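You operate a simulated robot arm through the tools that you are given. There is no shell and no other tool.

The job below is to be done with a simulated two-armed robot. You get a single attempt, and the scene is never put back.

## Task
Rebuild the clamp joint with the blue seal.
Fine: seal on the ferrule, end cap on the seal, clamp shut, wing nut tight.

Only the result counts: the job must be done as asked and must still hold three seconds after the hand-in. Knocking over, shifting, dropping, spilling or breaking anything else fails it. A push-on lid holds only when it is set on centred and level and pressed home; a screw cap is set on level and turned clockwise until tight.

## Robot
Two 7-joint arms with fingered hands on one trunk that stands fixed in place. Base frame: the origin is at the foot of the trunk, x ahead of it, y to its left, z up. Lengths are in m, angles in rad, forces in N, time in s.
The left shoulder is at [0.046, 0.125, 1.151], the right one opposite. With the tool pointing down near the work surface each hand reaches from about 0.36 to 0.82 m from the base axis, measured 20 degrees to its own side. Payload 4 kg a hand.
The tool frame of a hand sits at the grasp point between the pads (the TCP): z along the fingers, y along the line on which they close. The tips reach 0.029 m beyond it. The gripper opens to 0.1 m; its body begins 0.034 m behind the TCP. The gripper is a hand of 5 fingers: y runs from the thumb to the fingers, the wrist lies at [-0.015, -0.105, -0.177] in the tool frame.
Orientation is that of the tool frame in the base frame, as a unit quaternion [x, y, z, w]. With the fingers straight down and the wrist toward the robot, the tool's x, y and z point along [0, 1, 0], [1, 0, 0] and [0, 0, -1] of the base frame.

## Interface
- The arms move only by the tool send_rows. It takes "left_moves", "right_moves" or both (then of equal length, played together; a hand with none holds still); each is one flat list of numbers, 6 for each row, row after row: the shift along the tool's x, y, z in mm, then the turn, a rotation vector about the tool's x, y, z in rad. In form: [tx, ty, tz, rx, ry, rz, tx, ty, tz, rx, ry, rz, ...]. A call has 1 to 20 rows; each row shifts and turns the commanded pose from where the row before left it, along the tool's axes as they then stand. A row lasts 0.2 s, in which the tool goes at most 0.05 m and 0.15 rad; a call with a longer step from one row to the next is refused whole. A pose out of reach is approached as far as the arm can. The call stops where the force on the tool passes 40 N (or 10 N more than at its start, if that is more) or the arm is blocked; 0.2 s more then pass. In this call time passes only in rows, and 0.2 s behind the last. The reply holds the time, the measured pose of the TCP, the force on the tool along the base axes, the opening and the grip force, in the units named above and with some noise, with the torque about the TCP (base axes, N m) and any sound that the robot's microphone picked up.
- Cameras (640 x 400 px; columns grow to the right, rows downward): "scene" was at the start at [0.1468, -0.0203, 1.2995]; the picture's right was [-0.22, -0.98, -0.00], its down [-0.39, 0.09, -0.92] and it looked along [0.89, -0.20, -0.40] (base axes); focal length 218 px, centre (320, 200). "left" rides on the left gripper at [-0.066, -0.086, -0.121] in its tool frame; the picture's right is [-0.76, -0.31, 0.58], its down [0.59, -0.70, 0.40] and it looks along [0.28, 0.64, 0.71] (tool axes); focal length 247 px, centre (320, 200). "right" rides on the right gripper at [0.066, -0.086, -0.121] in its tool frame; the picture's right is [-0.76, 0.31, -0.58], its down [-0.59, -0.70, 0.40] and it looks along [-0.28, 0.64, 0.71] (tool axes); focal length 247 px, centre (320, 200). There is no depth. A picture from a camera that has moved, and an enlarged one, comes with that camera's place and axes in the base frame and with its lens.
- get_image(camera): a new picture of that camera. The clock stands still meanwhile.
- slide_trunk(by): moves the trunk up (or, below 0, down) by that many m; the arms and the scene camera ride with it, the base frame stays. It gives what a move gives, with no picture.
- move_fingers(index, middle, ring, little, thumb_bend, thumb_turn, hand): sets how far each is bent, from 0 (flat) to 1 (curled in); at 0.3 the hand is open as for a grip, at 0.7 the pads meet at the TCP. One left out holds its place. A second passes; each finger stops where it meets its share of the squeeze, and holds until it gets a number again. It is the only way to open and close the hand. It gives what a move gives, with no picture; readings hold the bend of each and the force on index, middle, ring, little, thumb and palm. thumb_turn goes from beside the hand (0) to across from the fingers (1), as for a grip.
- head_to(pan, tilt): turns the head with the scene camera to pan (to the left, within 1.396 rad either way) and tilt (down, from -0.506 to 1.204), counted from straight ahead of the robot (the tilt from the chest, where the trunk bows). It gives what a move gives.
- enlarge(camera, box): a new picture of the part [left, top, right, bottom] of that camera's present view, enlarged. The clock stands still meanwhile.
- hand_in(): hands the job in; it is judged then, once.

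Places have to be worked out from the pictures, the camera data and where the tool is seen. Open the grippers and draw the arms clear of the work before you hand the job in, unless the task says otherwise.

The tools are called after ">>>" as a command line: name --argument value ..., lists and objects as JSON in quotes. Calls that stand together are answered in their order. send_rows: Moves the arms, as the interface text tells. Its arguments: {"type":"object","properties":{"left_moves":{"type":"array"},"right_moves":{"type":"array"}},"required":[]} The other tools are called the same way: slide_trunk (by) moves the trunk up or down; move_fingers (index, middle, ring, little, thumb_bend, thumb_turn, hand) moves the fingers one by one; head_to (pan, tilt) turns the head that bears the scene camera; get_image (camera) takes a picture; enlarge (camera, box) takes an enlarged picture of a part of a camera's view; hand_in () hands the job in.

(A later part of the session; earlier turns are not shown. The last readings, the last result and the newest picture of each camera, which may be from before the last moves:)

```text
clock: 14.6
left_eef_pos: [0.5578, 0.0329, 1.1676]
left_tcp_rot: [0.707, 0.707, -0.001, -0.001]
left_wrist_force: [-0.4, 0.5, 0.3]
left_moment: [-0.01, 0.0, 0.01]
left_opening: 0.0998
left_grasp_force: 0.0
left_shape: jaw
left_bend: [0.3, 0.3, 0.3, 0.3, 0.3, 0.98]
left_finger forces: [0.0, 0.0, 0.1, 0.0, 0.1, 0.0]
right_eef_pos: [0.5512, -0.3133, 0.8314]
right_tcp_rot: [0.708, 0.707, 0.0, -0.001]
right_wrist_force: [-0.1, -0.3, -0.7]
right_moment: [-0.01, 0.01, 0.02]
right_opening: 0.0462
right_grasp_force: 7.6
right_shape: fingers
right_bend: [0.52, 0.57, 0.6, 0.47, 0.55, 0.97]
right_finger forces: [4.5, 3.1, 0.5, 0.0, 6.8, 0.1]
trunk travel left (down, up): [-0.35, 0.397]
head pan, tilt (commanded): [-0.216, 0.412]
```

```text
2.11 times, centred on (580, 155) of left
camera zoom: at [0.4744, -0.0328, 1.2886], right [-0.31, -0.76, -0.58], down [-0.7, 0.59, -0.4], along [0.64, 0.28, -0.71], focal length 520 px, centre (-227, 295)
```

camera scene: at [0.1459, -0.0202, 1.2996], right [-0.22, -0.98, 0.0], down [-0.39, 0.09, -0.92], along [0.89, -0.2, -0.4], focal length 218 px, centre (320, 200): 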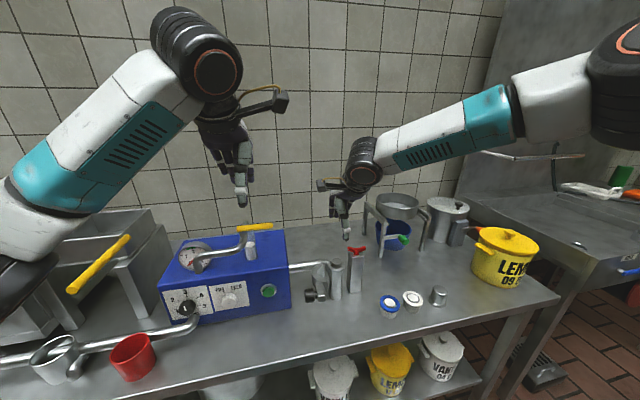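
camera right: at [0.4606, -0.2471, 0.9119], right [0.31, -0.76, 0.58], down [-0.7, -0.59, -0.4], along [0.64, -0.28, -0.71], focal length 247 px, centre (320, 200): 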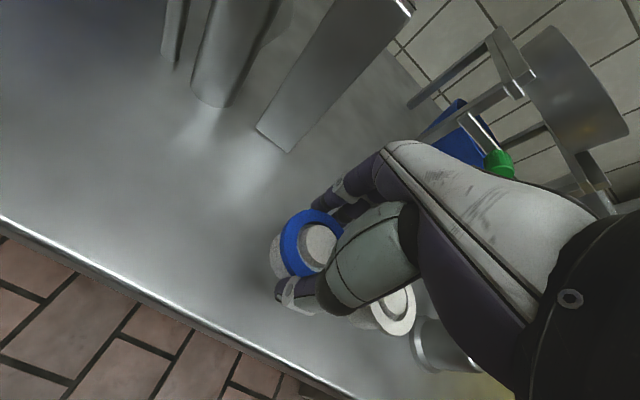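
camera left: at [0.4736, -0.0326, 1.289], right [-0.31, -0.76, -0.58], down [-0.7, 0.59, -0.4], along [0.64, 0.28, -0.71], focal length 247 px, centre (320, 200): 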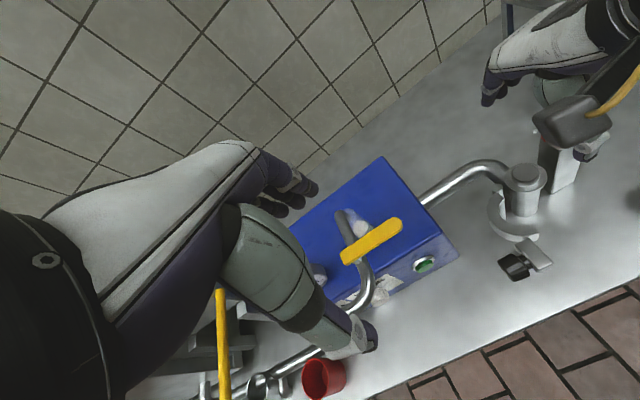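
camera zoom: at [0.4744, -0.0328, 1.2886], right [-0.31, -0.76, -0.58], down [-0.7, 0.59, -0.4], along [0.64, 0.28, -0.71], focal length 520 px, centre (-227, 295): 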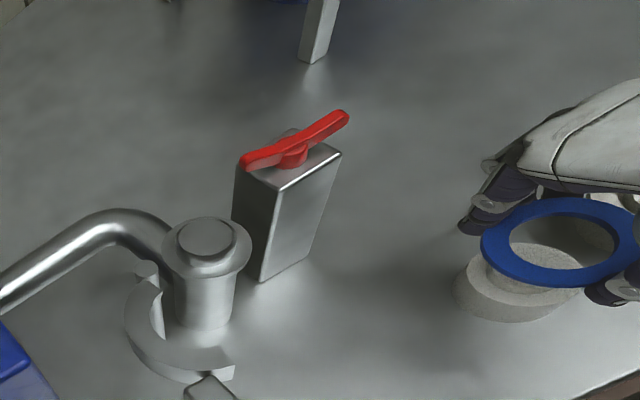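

The seal is level and its centre is about 3 mm nearer (−x) than the TCP. I lift to z≈1.0, travel over the wing-nut block, and stop above the ferrule.

>>> send_rows --right_moves '[0, 0, -30, 0, 0, 0, 0, 0, -30, 0, 0, 0, 0, 0, -30, 0, 0, 0, 0, 0, -30, 0, 0, 0, 0, 0, -30, 0, 0, 0, 0, 0, -20, 0, 0, 0, 22.2, 15.2, 0, 0, 0, 0, 22.2, 15.2, 0, 0, 0, 0, 22.2, 15.2, 0, 0, 0, 0, 22.2, 15.2, 0, 0, 0, 0, 22.2, 15.2, 0, 0, 0, 0, 22.2, 15.2, 0, 0, 0, 0, 0, 0, 0, 0, 0, 0, 0, 0, 25, 0, 0, 0, 0, 0, 25, 0, 0, 0, 0, 0, 0, 0, 0, 0]'

>>> get_image --camera "right"

>>> enlarge --camera "scene" --box '[290, 180, 400, 310]'

>>> enlarge --camera "left" --box '[450, 60, 640, 290]'

```text
clock: 18.0
left_eef_pos: [0.5595, 0.0333, 1.1697]
left_tcp_rot: [0.707, 0.707, -0.001, -0.001]
left_wrist_force: [0.0, -0.4, -0.3]
left_moment: [-0.04, -0.01, 0.01]
left_opening: 0.0998
left_grasp_force: 0.0
left_shape: jaw
left_bend: [0.3, 0.3, 0.3, 0.3, 0.3, 0.98]
left_finger forces: [0.1, 0.0, 0.1, 0.1, 0.0, 0.0]
right_eef_pos: [0.642, -0.1794, 0.9527]
right_tcp_rot: [0.707, 0.707, 0.0, 0.0]
right_wrist_force: [-0.5, 0.4, -1.0]
right_moment: [-0.01, -0.01, 0.0]
right_opening: 0.0461
right_grasp_force: 7.0
right_shape: fingers
right_bend: [0.53, 0.57, 0.6, 0.47, 0.55, 0.97]
right_finger forces: [4.4, 2.8, 0.2, 0.0, 6.7, 0.1]
trunk travel left (down, up): [-0.35, 0.397]
head pan, tilt (commanded): [-0.216, 0.412]
```

```text
taken
camera right: at [0.5572, -0.1145, 1.074], right [0.31, -0.76, 0.58], down [-0.7, -0.59, -0.4], along [0.64, -0.28, -0.71], focal length 247 px, centre (320, 200)
```

right: 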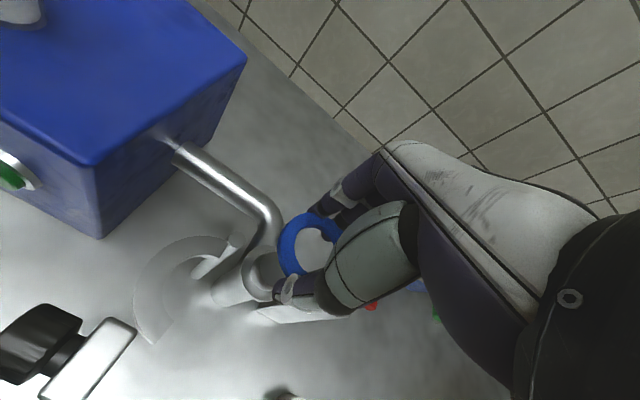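

```text
3.08 times, centred on (345, 245) of scene
camera zoom: at [0.1468, -0.0201, 1.2995], right [-0.22, -0.98, 0.0], down [-0.39, 0.09, -0.92], along [0.89, -0.2, -0.4], focal length 672 px, centre (243, 62)
```

zoom: 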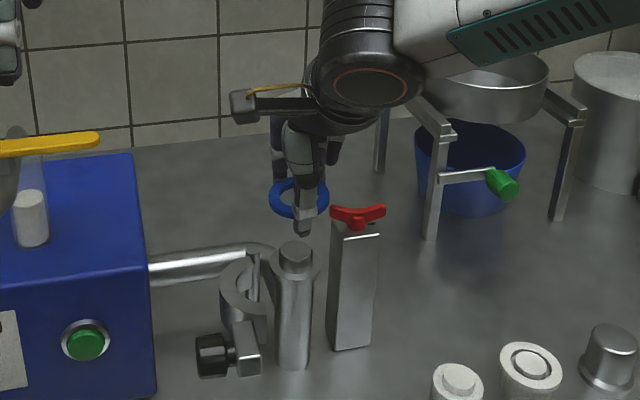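

```text
1.74 times, centred on (545, 175) of left
camera zoom: at [0.4742, -0.0327, 1.2887], right [-0.31, -0.76, -0.58], down [-0.7, 0.59, -0.4], along [0.64, 0.28, -0.71], focal length 430 px, centre (-71, 244)
```

zoom: 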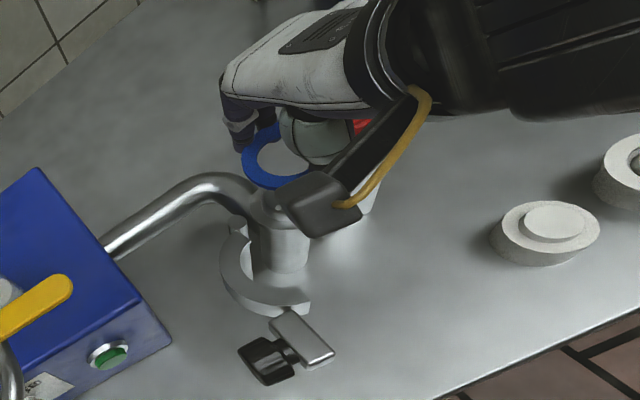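

I enlarge the right view to compare the seal's centre with the ferrule below.

>>> enlarge --camera "right" --box '[220, 190, 360, 310]'

>>> enlarge --camera "scene" --box '[320, 220, 360, 280]'

```text
3.33 times, centred on (290, 250) of right
camera zoom: at [0.5572, -0.1145, 1.074], right [0.31, -0.76, 0.58], down [-0.7, -0.59, -0.4], along [0.64, -0.28, -0.71], focal length 823 px, centre (420, 33)
```

zoom: 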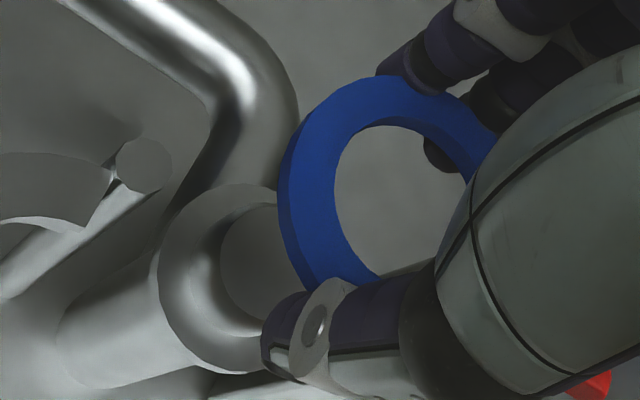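

```text
6.67 times, centred on (340, 250) of scene
camera zoom: at [0.1468, -0.0201, 1.2995], right [-0.22, -0.98, 0.0], down [-0.39, 0.09, -0.92], along [0.89, -0.2, -0.4], focal length 1457 px, centre (187, -133)
```

zoom: 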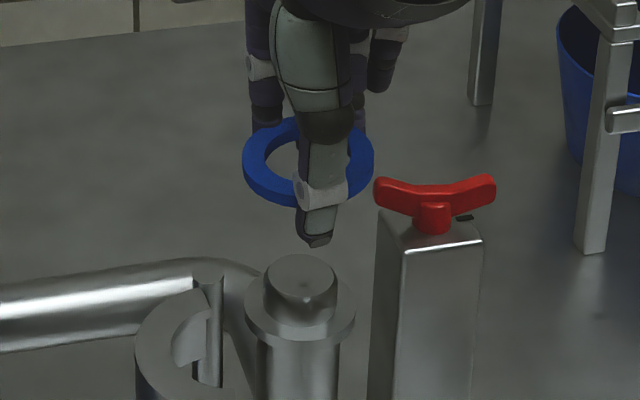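

The seal's centre lines up with the ferrule axis within ~1 mm. I descend to just above the boss and re-check.

>>> send_rows --right_moves '[0.7, 0, 20, 0, 0, 0, 0, 0, 20, 0, 0, 0, 0, 0, 10, 0, 0, 0, 0, 0, 0, 0, 0, 0]'

>>> enlarge --camera "right" --box '[220, 170, 380, 310]'

>>> enlarge --camera "scene" --box '[315, 220, 365, 295]'

>>> enlarge --camera "left" --box '[480, 100, 640, 290]'

```text
clock: 19.0
left_eef_pos: [0.5597, 0.0338, 1.1677]
left_tcp_rot: [0.707, 0.708, 0.0, -0.001]
left_wrist_force: [-0.3, 0.3, 0.4]
left_moment: [0.02, 0.02, -0.01]
left_opening: 0.0998
left_grasp_force: 0.1
left_shape: jaw
left_bend: [0.3, 0.3, 0.3, 0.3, 0.3, 0.98]
left_finger forces: [0.0, 0.0, 0.0, 0.0, 0.1, 0.0]
right_eef_pos: [0.6433, -0.1792, 0.9035]
right_tcp_rot: [0.707, 0.707, 0.0, -0.001]
right_wrist_force: [-0.3, 0.1, 0.2]
right_moment: [-0.03, -0.01, -0.02]
right_opening: 0.0461
right_grasp_force: 6.7
right_shape: fingers
right_bend: [0.53, 0.57, 0.6, 0.47, 0.55, 0.97]
right_finger forces: [4.2, 2.8, 0.2, 0.0, 6.5, 0.1]
trunk travel left (down, up): [-0.35, 0.397]
head pan, tilt (commanded): [-0.216, 0.412]
```

```text
2.86 times, centred on (300, 240) of right
camera zoom: at [0.5579, -0.1138, 1.0234], right [0.31, -0.76, 0.58], down [-0.7, -0.59, -0.4], along [0.64, -0.28, -0.71], focal length 706 px, centre (377, 86)
```

zoom: 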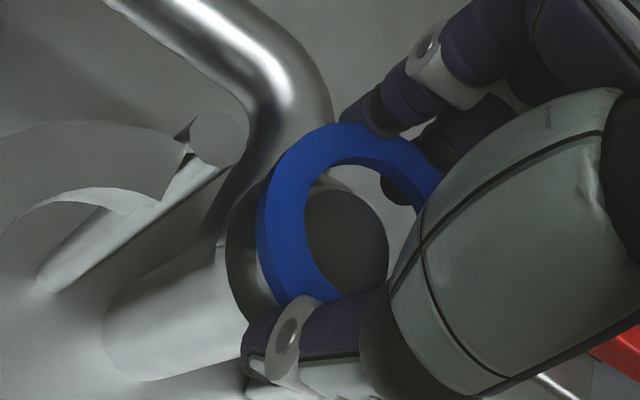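

```text
5.33 times, centred on (340, 258) of scene
camera zoom: at [0.1468, -0.0201, 1.2995], right [-0.22, -0.98, 0.0], down [-0.39, 0.09, -0.92], along [0.89, -0.2, -0.4], focal length 1165 px, centre (213, -107)
```

zoom: 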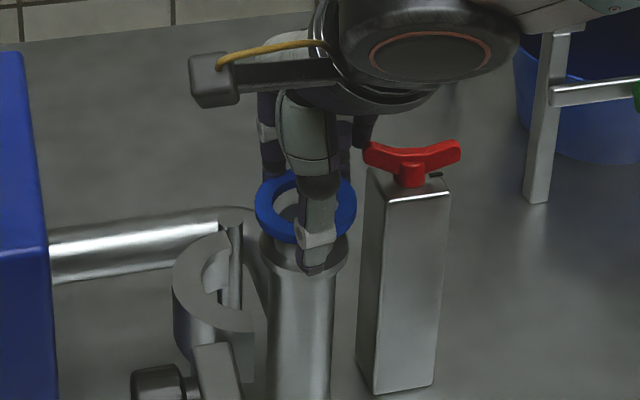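

```text
2.11 times, centred on (560, 195) of left
camera zoom: at [0.4743, -0.0327, 1.2887], right [-0.31, -0.76, -0.58], down [-0.7, 0.59, -0.4], along [0.64, 0.28, -0.71], focal length 520 px, centre (-185, 210)
```

zoom: 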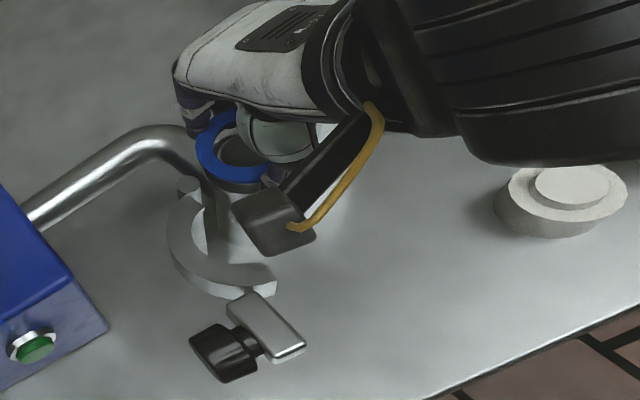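

I enlarge more to measure the boss within the hole.

>>> enlarge --camera "right" --box '[270, 195, 350, 265]'

>>> enlarge --camera "scene" --box '[325, 245, 355, 285]'

>>> enlarge --camera "left" --box '[520, 130, 600, 200]'

```text
5.71 times, centred on (310, 230) of right
camera zoom: at [0.5579, -0.1138, 1.0234], right [0.31, -0.76, 0.58], down [-0.7, -0.59, -0.4], along [0.64, -0.28, -0.71], focal length 1411 px, centre (377, 29)
```

zoom: 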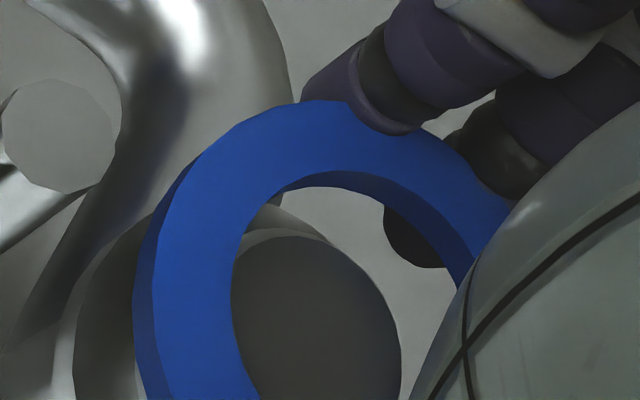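

```text
10.00 times, centred on (340, 265) of scene
camera zoom: at [0.1468, -0.0201, 1.2995], right [-0.22, -0.98, 0.0], down [-0.39, 0.09, -0.92], along [0.89, -0.2, -0.4], focal length 2185 px, centre (120, -450)
```

zoom: 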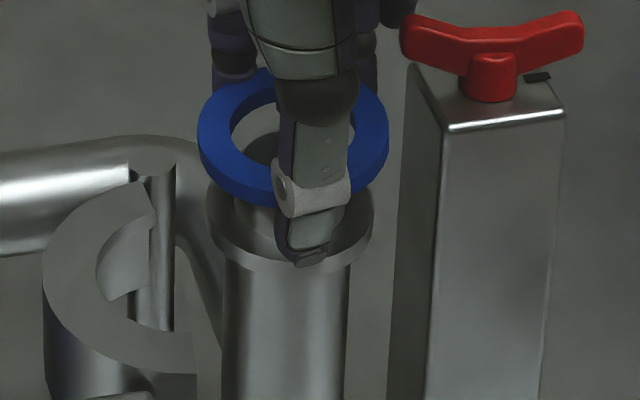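

```text
5.71 times, centred on (560, 165) of left
camera zoom: at [0.4743, -0.0327, 1.2887], right [-0.31, -0.76, -0.58], down [-0.7, 0.59, -0.4], along [0.64, 0.28, -0.71], focal length 1411 px, centre (-1051, 400)
```

zoom: 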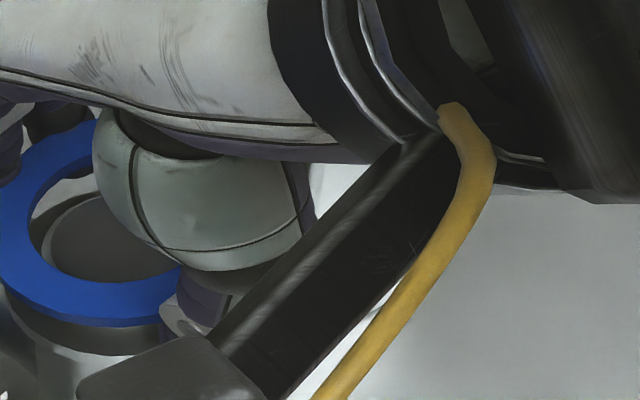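

Scene and left views put the seal within ~1 mm of the ferrule axis, well within the 3 mm radial clearance. I descend slowly over the boss.

>>> send_rows --right_moves '[0, 0, 5, 0, 0, 0, 0, 0, 5, 0, 0, 0, 0, 0, 4, 0, 0, 0, 0, 0, 3, 0, 0, 0, 0, 0, 0, 0, 0, 0]'

>>> enlarge --camera "right" --box '[250, 175, 370, 285]'

>>> enlarge --camera "scene" --box '[325, 245, 355, 285]'

>>> enlarge --camera "left" --box '[500, 130, 600, 220]'

```text
clock: 20.2
left_eef_pos: [0.5585, 0.0332, 1.1697]
left_tcp_rot: [0.707, 0.708, 0.0, -0.001]
left_wrist_force: [-0.2, 0.5, 0.0]
left_moment: [0.0, 0.01, 0.02]
left_opening: 0.1001
left_grasp_force: 0.0
left_shape: jaw
left_bend: [0.3, 0.3, 0.3, 0.3, 0.3, 0.98]
left_finger forces: [0.1, 0.0, 0.0, 0.0, 0.0, 0.0]
right_eef_pos: [0.6425, -0.1788, 0.885]
right_tcp_rot: [0.708, 0.706, 0.0, 0.0]
right_wrist_force: [1.8, -0.1, 2.7]
right_moment: [-0.01, 0.03, 0.0]
right_opening: 0.0459
right_grasp_force: 7.7
right_shape: fingers
right_bend: [0.53, 0.57, 0.6, 0.47, 0.55, 0.97]
right_finger forces: [4.0, 4.0, 0.2, 0.1, 6.7, 0.0]
trunk travel left (down, up): [-0.35, 0.397]
head pan, tilt (commanded): [-0.216, 0.412]
```

```text
3.64 times, centred on (310, 230) of right
camera zoom: at [0.5571, -0.1137, 1.0063], right [0.31, -0.76, 0.58], down [-0.7, -0.59, -0.4], along [0.64, -0.28, -0.71], focal length 898 px, centre (356, 91)
```

zoom: 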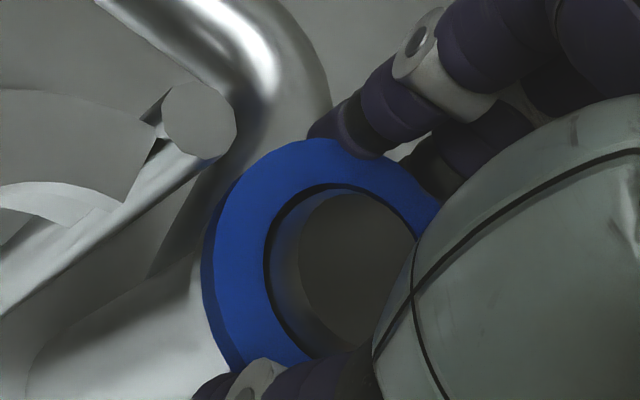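

```text
10.00 times, centred on (340, 265) of scene
camera zoom: at [0.1467, -0.0202, 1.2995], right [-0.22, -0.98, 0.0], down [-0.39, 0.09, -0.92], along [0.89, -0.2, -0.4], focal length 2185 px, centre (120, -450)
```

zoom: 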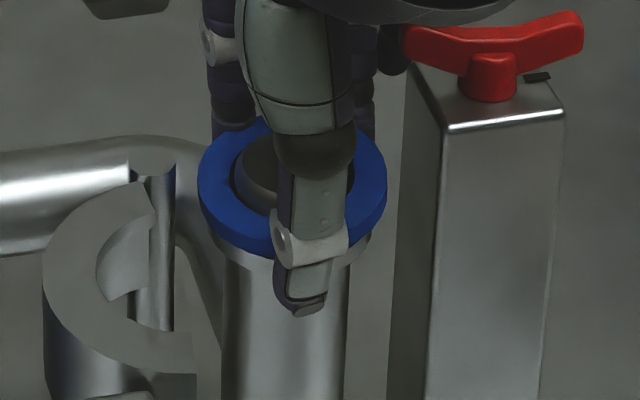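

```text
4.44 times, centred on (550, 175) of left
camera zoom: at [0.4741, -0.0327, 1.2888], right [-0.31, -0.76, -0.58], down [-0.7, 0.59, -0.4], along [0.64, 0.28, -0.71], focal length 1098 px, centre (-702, 311)
```

zoom: 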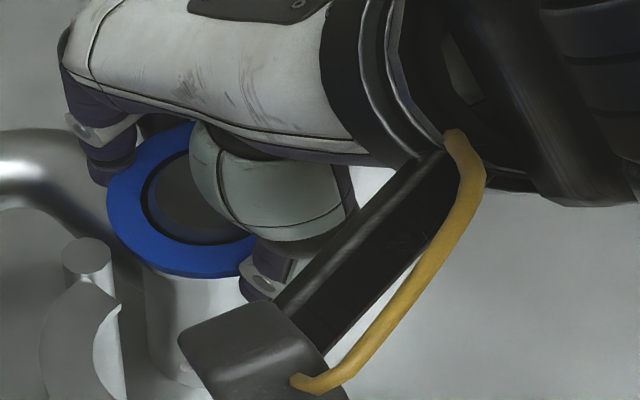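

The seal now encircles the boss and rests on the flange (≈2.7 N up). I release it by opening the fingers a bit.

>>> move_fingers --hand "right" --index 0.42 --middle 0.42 --ring 0.42 --little 0.42 --thumb_bend 0.42

>>> enlarge --camera "right" --box '[250, 175, 370, 285]'

>>> enlarge --camera "scene" --box '[325, 245, 355, 285]'

```text
clock: 21.2
left_eef_pos: [0.5588, 0.0327, 1.1673]
left_tcp_rot: [0.708, 0.707, -0.001, -0.001]
left_wrist_force: [-0.3, -0.4, 0.3]
left_moment: [0.0, 0.01, 0.01]
left_opening: 0.0998
left_grasp_force: 0.0
left_shape: jaw
left_bend: [0.3, 0.3, 0.3, 0.3, 0.3, 0.98]
left_finger forces: [0.0, 0.0, 0.0, 0.0, 0.0, 0.1]
right_eef_pos: [0.6424, -0.1785, 0.8857]
right_tcp_rot: [0.707, 0.707, 0.001, 0.0]
right_wrist_force: [-0.1, 0.8, 0.1]
right_moment: [-0.01, 0.03, 0.01]
right_opening: 0.0693
right_grasp_force: 0.0
right_shape: fingers
right_bend: [0.42, 0.42, 0.42, 0.42, 0.42, 0.97]
right_finger forces: [0.0, 0.0, 0.0, 0.0, 0.0, 0.0]
trunk travel left (down, up): [-0.35, 0.397]
head pan, tilt (commanded): [-0.216, 0.412]
```

```text
3.64 times, centred on (310, 230) of right
camera zoom: at [0.5571, -0.1136, 1.0059], right [0.31, -0.76, 0.58], down [-0.7, -0.59, -0.4], along [0.64, -0.28, -0.71], focal length 898 px, centre (356, 91)
```

zoom: 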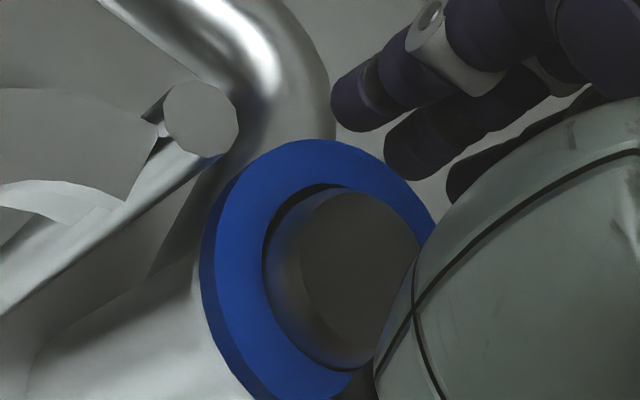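

```text
10.00 times, centred on (340, 265) of scene
camera zoom: at [0.1469, -0.0202, 1.2995], right [-0.22, -0.98, 0.0], down [-0.39, 0.09, -0.92], along [0.89, -0.2, -0.4], focal length 2185 px, centre (120, -450)
```

zoom: 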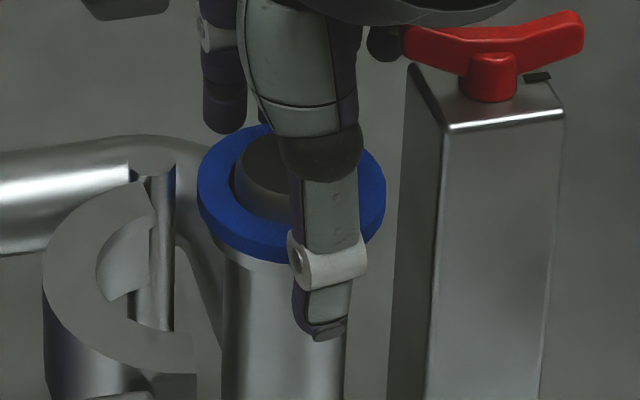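

The seal rests on the flange around the boss. I retract straight up and inspect it.

>>> send_rows --right_moves '[0, 0, -15, 0, 0, 0, 0, 0, -30, 0, 0, 0, 0, 0, -40, 0, 0, 0, 0, 0, -40, 0, 0, 0, 0, 0, 0, 0, 0, 0]'

>>> enlarge --camera "right" --box '[180, 200, 320, 330]'

>>> enlarge --camera "scene" --box '[325, 245, 355, 285]'

>>> enlarge --camera "left" --box '[500, 130, 600, 220]'

```text
clock: 22.4
left_eef_pos: [0.5586, 0.0331, 1.1677]
left_tcp_rot: [0.707, 0.707, -0.001, 0.0]
left_wrist_force: [-0.6, -0.7, -0.9]
left_moment: [-0.04, 0.0, -0.02]
left_opening: 0.0999
left_grasp_force: 0.0
left_shape: jaw
left_bend: [0.3, 0.3, 0.3, 0.3, 0.3, 0.98]
left_finger forces: [0.0, 0.0, 0.0, 0.1, 0.1, 0.1]
right_eef_pos: [0.641, -0.1759, 1.0093]
right_tcp_rot: [0.707, 0.707, -0.001, -0.001]
right_wrist_force: [0.2, 0.4, -0.5]
right_moment: [-0.02, -0.05, 0.02]
right_opening: 0.0697
right_grasp_force: 0.1
right_shape: fingers
right_bend: [0.42, 0.42, 0.42, 0.42, 0.42, 0.97]
right_finger forces: [0.0, 0.1, 0.0, 0.1, 0.1, 0.0]
trunk travel left (down, up): [-0.35, 0.397]
head pan, tilt (commanded): [-0.216, 0.412]
```

```text
3.08 times, centred on (250, 265) of right
camera zoom: at [0.557, -0.1117, 1.13], right [0.31, -0.76, 0.58], down [-0.7, -0.59, -0.4], along [0.64, -0.28, -0.71], focal length 760 px, centre (535, 0)
```

zoom: 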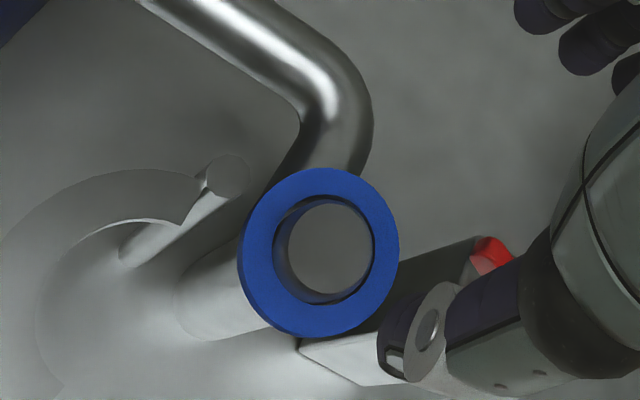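

```text
10.00 times, centred on (340, 265) of scene
camera zoom: at [0.1472, -0.0203, 1.2994], right [-0.22, -0.98, 0.0], down [-0.39, 0.09, -0.92], along [0.89, -0.2, -0.4], focal length 2185 px, centre (120, -450)
```

zoom: 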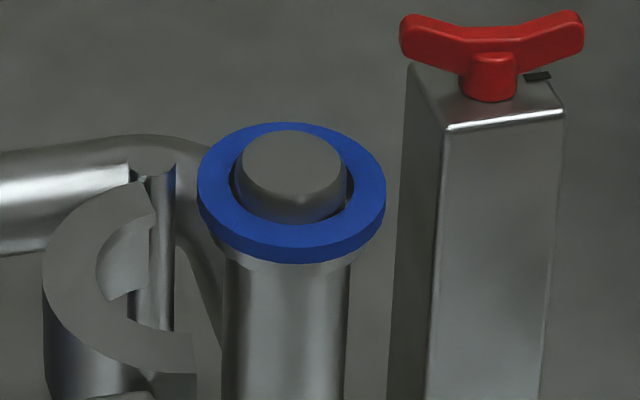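

```text
4.44 times, centred on (550, 175) of left
camera zoom: at [0.4746, -0.0328, 1.2884], right [-0.31, -0.76, -0.58], down [-0.7, 0.59, -0.4], along [0.64, 0.28, -0.71], focal length 1098 px, centre (-702, 311)
```

zoom: 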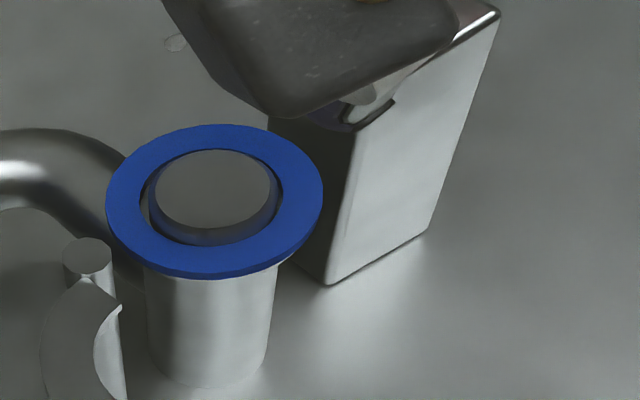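

The seal is seated and centred. Next the end cap: estimate near (0.553, -0.48), top ≈ 0.785. I open the hand fully and move above it at safe height.

>>> move_fingers --hand "right" --index 0.3 --middle 0.3 --ring 0.3 --little 0.3 --thumb_bend 0.3

>>> send_rows --right_moves '[-38, -11, 0, 0, 0, 0, -38, -11, 0, 0, 0, 0, -38, -11, 0, 0, 0, 0, -38, -11, 0, 0, 0, 0, -38, -11, 0, 0, 0, 0, -38, -11, 0, 0, 0, 0, -38, -11, 0, 0, 0, 0, -38, -11, 0, 0, 0, 0, 0, 0, 30, 0, 0, 0, 0, 0, 30, 0, 0, 0, 0, 0, 30, 0, 0, 0, 0, 0, 0, 0, 0, 0]'

>>> get_image --camera "right"

>>> get_image --camera "scene"

```text
clock: 23.4
left_eef_pos: [0.5589, 0.0328, 1.1694]
left_tcp_rot: [0.707, 0.707, 0.0, -0.001]
left_wrist_force: [0.6, 0.1, 0.1]
left_moment: [-0.01, 0.01, -0.03]
left_opening: 0.0999
left_grasp_force: 0.0
left_shape: jaw
left_bend: [0.3, 0.3, 0.3, 0.3, 0.3, 0.98]
left_finger forces: [0.0, 0.0, 0.0, 0.0, 0.0, 0.1]
right_eef_pos: [0.642, -0.1769, 1.0101]
right_tcp_rot: [0.707, 0.707, 0.0, 0.0]
right_wrist_force: [-0.1, -0.3, -0.8]
right_moment: [-0.01, 0.03, 0.01]
right_opening: 0.0983
right_grasp_force: 0.0
right_shape: fingers
right_bend: [0.3, 0.3, 0.3, 0.3, 0.3, 0.97]
right_finger forces: [0.0, 0.1, 0.0, 0.0, 0.0, 0.1]
trunk travel left (down, up): [-0.35, 0.397]
head pan, tilt (commanded): [-0.216, 0.412]
```

```text
clock: 26.0
left_eef_pos: [0.5588, 0.0318, 1.1682]
left_tcp_rot: [0.707, 0.707, 0.0, -0.001]
left_wrist_force: [-0.5, -0.5, 1.1]
left_moment: [0.01, 0.0, -0.03]
left_opening: 0.0997
left_grasp_force: 0.1
left_shape: jaw
left_bend: [0.3, 0.3, 0.3, 0.3, 0.3, 0.98]
left_finger forces: [0.1, 0.1, 0.0, 0.1, 0.0, 0.0]
right_eef_pos: [0.5536, -0.4835, 0.9197]
right_tcp_rot: [0.707, 0.707, 0.0, 0.0]
right_wrist_force: [0.3, 0.3, 0.0]
right_moment: [-0.02, 0.02, 0.0]
right_opening: 0.0984
right_grasp_force: 0.1
right_shape: fingers
right_bend: [0.3, 0.3, 0.3, 0.3, 0.3, 0.98]
right_finger forces: [0.0, 0.0, 0.0, 0.0, 0.0, 0.0]
trunk travel left (down, up): [-0.35, 0.397]
head pan, tilt (commanded): [-0.216, 0.412]
```

```text
taken
camera right: at [0.4682, -0.4179, 1.0406], right [0.31, -0.76, 0.58], down [-0.7, -0.59, -0.4], along [0.64, -0.28, -0.71], focal length 247 px, centre (320, 200)
```

right: 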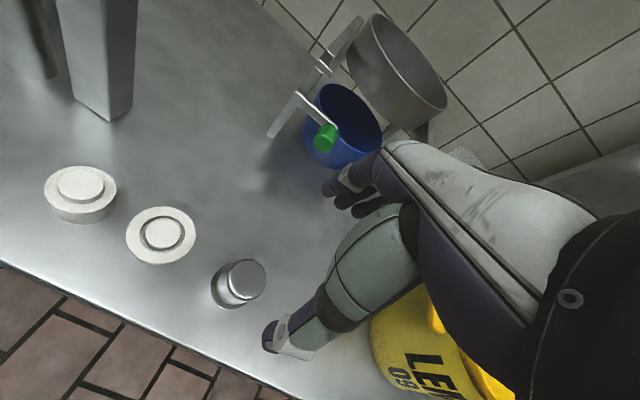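

```text
taken
camera scene: at [0.1466, -0.0202, 1.2995], right [-0.22, -0.98, 0.0], down [-0.39, 0.09, -0.92], along [0.89, -0.2, -0.4], focal length 218 px, centre (320, 200)
```

scene: 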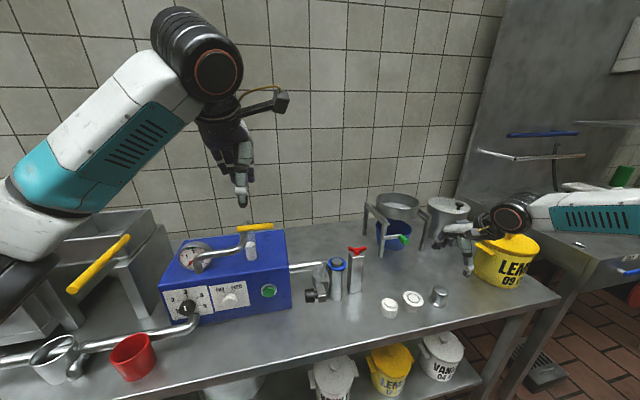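

The hand is clear of the yellow bucket. I enlarge the cap in both views.

>>> enlarge --camera "right" --box '[190, 240, 310, 330]'

>>> enlarge --camera "scene" --box '[415, 265, 485, 325]'

```text
4.44 times, centred on (250, 285) of right
camera zoom: at [0.4682, -0.4179, 1.0406], right [0.31, -0.76, 0.58], down [-0.7, -0.59, -0.4], along [0.64, -0.28, -0.71], focal length 1098 px, centre (631, -178)
```

zoom: 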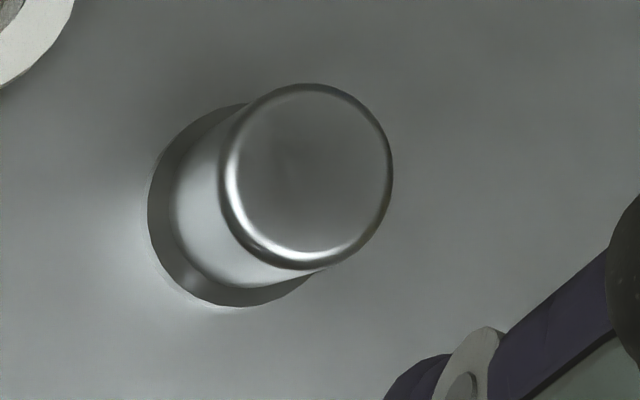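

```text
6.67 times, centred on (450, 295) of scene
camera zoom: at [0.1466, -0.0202, 1.2995], right [-0.22, -0.98, 0.0], down [-0.39, 0.09, -0.92], along [0.89, -0.2, -0.4], focal length 1457 px, centre (-547, -433)
```

zoom: 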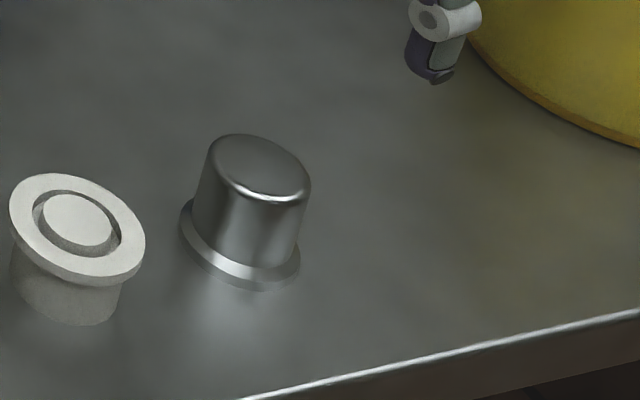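

Cap centre is about (0.5475, -0.478), top z ≈ 0.791. I shift −6 mm in x, +5 mm in y and descend part way for a check.

>>> send_rows --right_moves '[5, -5.8, 20, 0, 0, 0, 0, 0, 30, 0, 0, 0, 0, 0, 30, 0, 0, 0, 0, 0, 0, 0, 0, 0]'

>>> enlarge --camera "right" --box '[200, 180, 360, 340]'

>>> get_image --camera "scene"

```text
clock: 27.0
left_eef_pos: [0.5594, 0.0325, 1.168]
left_tcp_rot: [0.707, 0.707, 0.0, 0.0]
left_wrist_force: [0.8, 0.3, 0.1]
left_moment: [0.03, 0.0, 0.01]
left_opening: 0.1001
left_grasp_force: 0.0
left_shape: jaw
left_bend: [0.3, 0.3, 0.3, 0.3, 0.3, 0.98]
left_finger forces: [0.0, 0.0, 0.0, 0.0, 0.0, 0.0]
right_eef_pos: [0.5477, -0.4791, 0.8382]
right_tcp_rot: [0.707, 0.707, 0.0, 0.0]
right_wrist_force: [1.6, -0.4, -0.6]
right_moment: [-0.01, -0.01, 0.0]
right_opening: 0.0983
right_grasp_force: 0.0
right_shape: fingers
right_bend: [0.3, 0.3, 0.3, 0.3, 0.3, 0.98]
right_finger forces: [0.0, 0.1, 0.0, 0.0, 0.1, 0.0]
trunk travel left (down, up): [-0.35, 0.397]
head pan, tilt (commanded): [-0.216, 0.412]
```

```text
2.50 times, centred on (280, 260) of right
camera zoom: at [0.4626, -0.4137, 0.9598], right [0.31, -0.76, 0.58], down [-0.7, -0.59, -0.4], along [0.64, -0.28, -0.71], focal length 617 px, centre (420, 50)
```

zoom: 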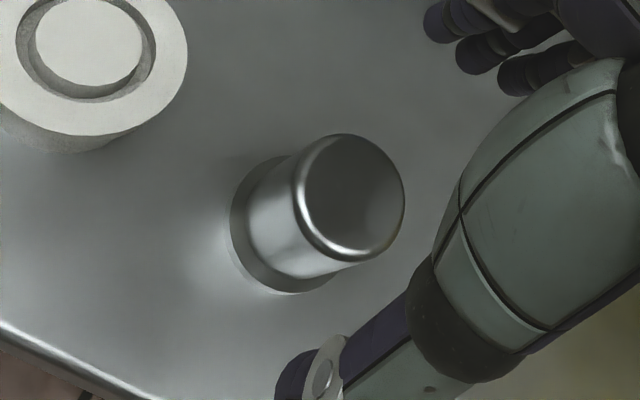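

```text
taken
camera scene: at [0.1466, -0.0202, 1.2995], right [-0.22, -0.98, 0.0], down [-0.39, 0.09, -0.92], along [0.89, -0.2, -0.4], focal length 218 px, centre (320, 200)
```

scene: 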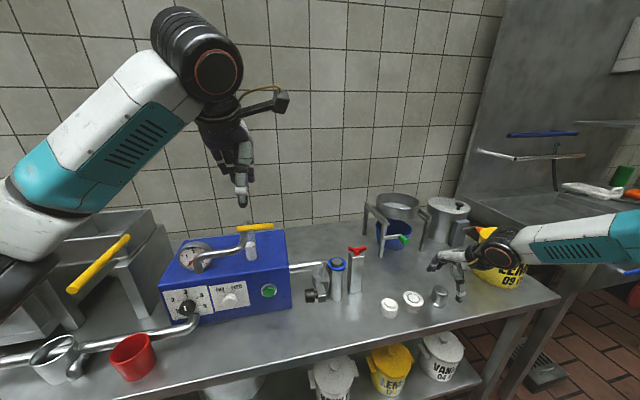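

Cap is centred under the TCP within 1 mm. Before going lower I check the forearm against the yellow bucket.

>>> enlarge --camera "scene" --box '[420, 190, 640, 330]'

>>> get_image --camera "right"

```text
2.86 times, centred on (530, 260) of scene
camera zoom: at [0.1466, -0.0202, 1.2995], right [-0.22, -0.98, 0.0], down [-0.39, 0.09, -0.92], along [0.89, -0.2, -0.4], focal length 624 px, centre (-280, 29)
```

zoom: 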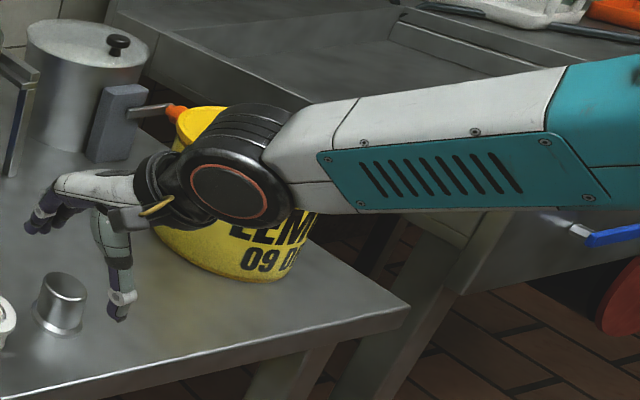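

```text
taken
camera right: at [0.4626, -0.4137, 0.9598], right [0.31, -0.76, 0.58], down [-0.7, -0.59, -0.4], along [0.64, -0.28, -0.71], focal length 247 px, centre (320, 200)
```

right: 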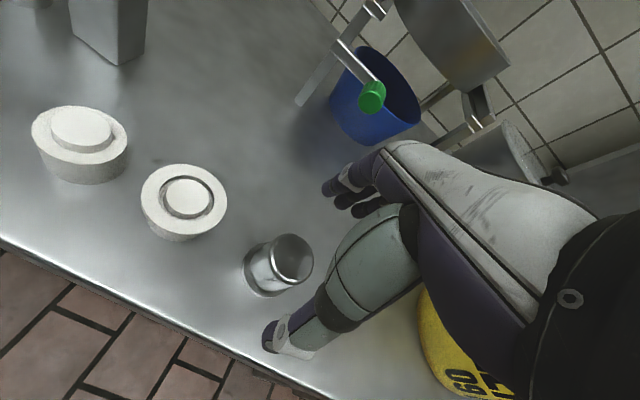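

The forearm runs to the front of and above the bucket with ample clearance. I descend to grasp height (TCP ≈ 0.789).

>>> send_rows --right_moves '[0, 0, 20, 0, 0, 0, 0, 0, 15, 0, 0, 0, 0, 0, 10, 0, 0, 0, 0, 0, 4, 0, 0, 0, 0, 0, 0, 0, 0, 0]'

>>> enlarge --camera "right" --box '[230, 160, 390, 340]'

>>> enlarge --camera "scene" --box '[410, 250, 490, 325]'

```text
clock: 28.2
left_eef_pos: [0.5599, 0.0322, 1.1687]
left_tcp_rot: [0.708, 0.707, 0.0, -0.001]
left_wrist_force: [0.9, 0.3, 0.6]
left_moment: [-0.01, 0.03, -0.02]
left_opening: 0.0998
left_grasp_force: 0.0
left_shape: jaw
left_bend: [0.3, 0.3, 0.3, 0.3, 0.3, 0.98]
left_finger forces: [0.1, 0.0, 0.0, 0.1, 0.0, 0.0]
right_eef_pos: [0.5477, -0.4782, 0.7911]
right_tcp_rot: [0.708, 0.706, 0.0, 0.0]
right_wrist_force: [0.2, 0.2, 0.5]
right_moment: [-0.01, 0.01, 0.02]
right_opening: 0.0983
right_grasp_force: 0.1
right_shape: fingers
right_bend: [0.3, 0.3, 0.3, 0.3, 0.3, 0.98]
right_finger forces: [0.0, 0.1, 0.0, 0.0, 0.0, 0.0]
trunk travel left (down, up): [-0.35, 0.397]
head pan, tilt (commanded): [-0.216, 0.412]
```

```text
2.22 times, centred on (310, 250) of right
camera zoom: at [0.4628, -0.4125, 0.9118], right [0.31, -0.76, 0.58], down [-0.7, -0.59, -0.4], along [0.64, -0.28, -0.71], focal length 549 px, centre (342, 89)
```

zoom: 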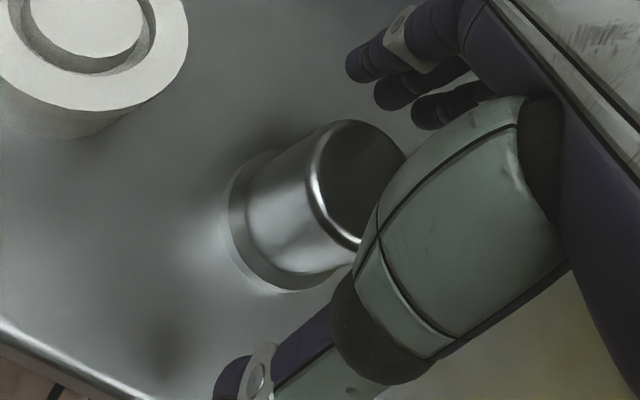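

```text
5.33 times, centred on (450, 288) of scene
camera zoom: at [0.1468, -0.0203, 1.2995], right [-0.22, -0.98, 0.0], down [-0.39, 0.09, -0.92], along [0.89, -0.2, -0.4], focal length 1165 px, centre (-373, -267)
```

zoom: 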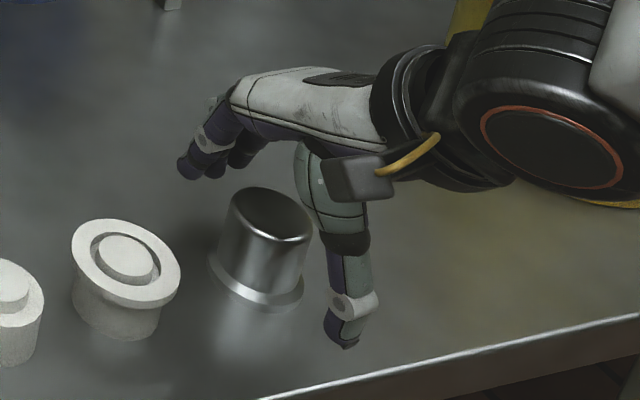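

The hand straddles the cap. I close index, middle and thumb gradually, leaving ring and little open.

>>> move_fingers --hand "right" --index 0.5 --middle 0.5 --ring 0.4 --little 0.3 --thumb_bend 0.5

>>> enlarge --camera "right" --box '[230, 160, 390, 340]'

>>> enlarge --camera "scene" --box '[410, 250, 490, 325]'

```text
clock: 29.2
left_eef_pos: [0.5594, 0.0332, 1.1687]
left_tcp_rot: [0.707, 0.707, 0.0, 0.0]
left_wrist_force: [-0.4, 1.0, 1.3]
left_moment: [0.02, 0.02, 0.02]
left_opening: 0.0997
left_grasp_force: 0.2
left_shape: jaw
left_bend: [0.3, 0.3, 0.3, 0.3, 0.3, 0.98]
left_finger forces: [0.1, 0.0, 0.0, 0.1, 0.0, 0.1]
right_eef_pos: [0.5473, -0.4772, 0.7907]
right_tcp_rot: [0.706, 0.708, 0.0, 0.0]
right_wrist_force: [-0.1, -0.4, -0.2]
right_moment: [0.0, 0.0, -0.01]
right_opening: 0.0506
right_grasp_force: 0.0
right_shape: fingers
right_bend: [0.5, 0.5, 0.4, 0.3, 0.5, 0.98]
right_finger forces: [0.0, 0.1, 0.0, 0.1, 0.0, 0.0]
trunk travel left (down, up): [-0.35, 0.397]
head pan, tilt (commanded): [-0.216, 0.412]
```

```text
2.22 times, centred on (310, 250) of right
camera zoom: at [0.4627, -0.4124, 0.9118], right [0.31, -0.76, 0.58], down [-0.7, -0.59, -0.4], along [0.64, -0.28, -0.71], focal length 549 px, centre (342, 89)
```

zoom: 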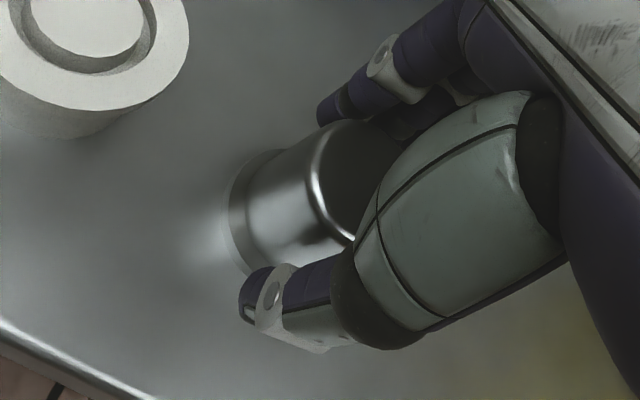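

```text
5.33 times, centred on (450, 288) of scene
camera zoom: at [0.1468, -0.0203, 1.2995], right [-0.22, -0.98, 0.0], down [-0.39, 0.09, -0.92], along [0.89, -0.2, -0.4], focal length 1165 px, centre (-373, -267)
```

zoom: 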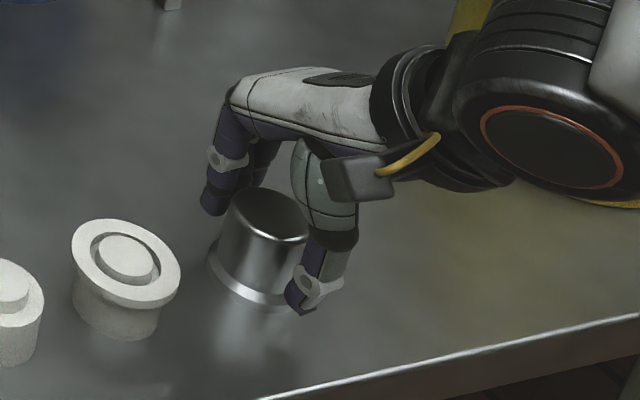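

No contact yet at 51 mm. I close further to grip.

>>> move_fingers --hand "right" --index 0.57 --middle 0.57 --thumb_bend 0.57

>>> enlarge --camera "right" --box '[230, 160, 390, 340]'

```text
clock: 30.2
left_eef_pos: [0.5586, 0.0328, 1.1689]
left_tcp_rot: [0.708, 0.707, 0.0, -0.001]
left_wrist_force: [-0.4, 0.1, -0.1]
left_moment: [-0.05, 0.01, 0.0]
left_opening: 0.0998
left_grasp_force: 0.0
left_shape: jaw
left_bend: [0.3, 0.3, 0.3, 0.3, 0.3, 0.98]
left_finger forces: [0.1, 0.0, 0.1, 0.1, 0.1, 0.0]
right_eef_pos: [0.5485, -0.4773, 0.7917]
right_tcp_rot: [0.707, 0.707, 0.0, -0.001]
right_wrist_force: [0.2, 0.4, -0.3]
right_moment: [-0.01, 0.02, -0.05]
right_opening: 0.0378
right_grasp_force: 1.0
right_shape: fingers
right_bend: [0.55, 0.55, 0.4, 0.3, 0.55, 0.98]
right_finger forces: [0.8, 0.6, 0.1, 0.1, 0.7, 0.0]
trunk travel left (down, up): [-0.35, 0.397]
head pan, tilt (commanded): [-0.216, 0.412]
```

```text
2.22 times, centred on (310, 250) of right
camera zoom: at [0.4628, -0.4124, 0.9118], right [0.31, -0.76, 0.58], down [-0.7, -0.59, -0.4], along [0.64, -0.28, -0.71], focal length 549 px, centre (342, 89)
```

zoom: 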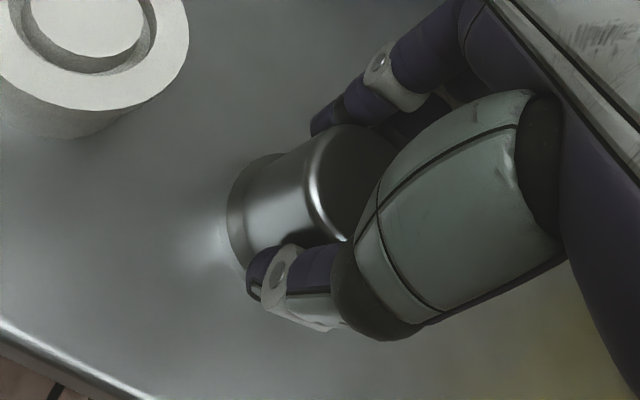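

Index, middle and thumb all just touch the cap evenly. I tighten to a firm grip.

>>> move_fingers --hand "right" --index 0.68 --middle 0.68 --thumb_bend 0.72

>>> enlarge --camera "right" --box '[230, 160, 390, 340]'

>>> enlarge --camera "scene" --box '[410, 250, 490, 325]'

```text
clock: 31.2
left_eef_pos: [0.5597, 0.0332, 1.1687]
left_tcp_rot: [0.707, 0.708, -0.001, -0.001]
left_wrist_force: [0.1, 0.0, -0.5]
left_moment: [0.01, 0.0, -0.03]
left_opening: 0.1
left_grasp_force: 0.1
left_shape: jaw
left_bend: [0.3, 0.3, 0.3, 0.3, 0.3, 0.98]
left_finger forces: [0.0, 0.1, 0.1, 0.0, 0.0, 0.0]
right_eef_pos: [0.5485, -0.477, 0.7919]
right_tcp_rot: [0.707, 0.707, 0.0, 0.0]
right_wrist_force: [0.7, -1.5, 2.6]
right_moment: [-0.03, 0.07, 0.03]
right_opening: 0.033
right_grasp_force: 12.8
right_shape: fingers
right_bend: [0.6, 0.61, 0.4, 0.3, 0.6, 0.96]
right_finger forces: [7.8, 6.0, 0.1, 0.0, 11.5, 0.0]
trunk travel left (down, up): [-0.35, 0.397]
head pan, tilt (commanded): [-0.216, 0.412]
```

```text
2.22 times, centred on (310, 250) of right
camera zoom: at [0.4628, -0.4124, 0.912], right [0.31, -0.76, 0.58], down [-0.7, -0.59, -0.4], along [0.64, -0.28, -0.71], focal length 549 px, centre (342, 89)
```

zoom: 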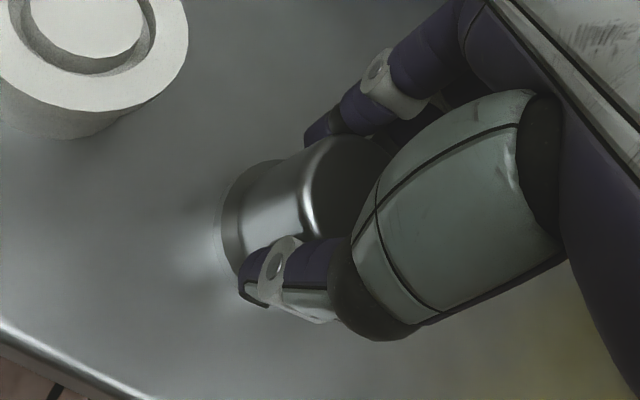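

```text
5.33 times, centred on (450, 288) of scene
camera zoom: at [0.1468, -0.0202, 1.2995], right [-0.22, -0.98, 0.0], down [-0.39, 0.09, -0.92], along [0.89, -0.2, -0.4], focal length 1165 px, centre (-373, -267)
```

zoom: 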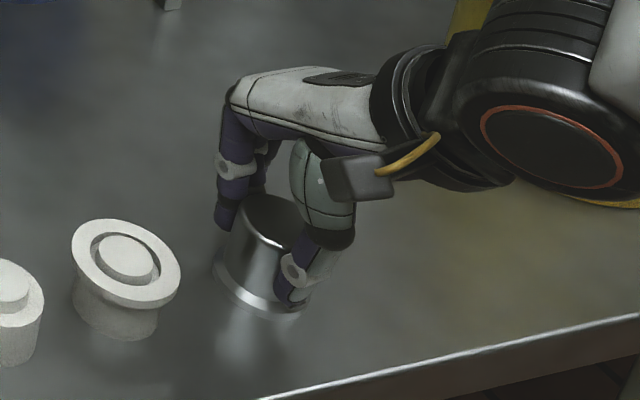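

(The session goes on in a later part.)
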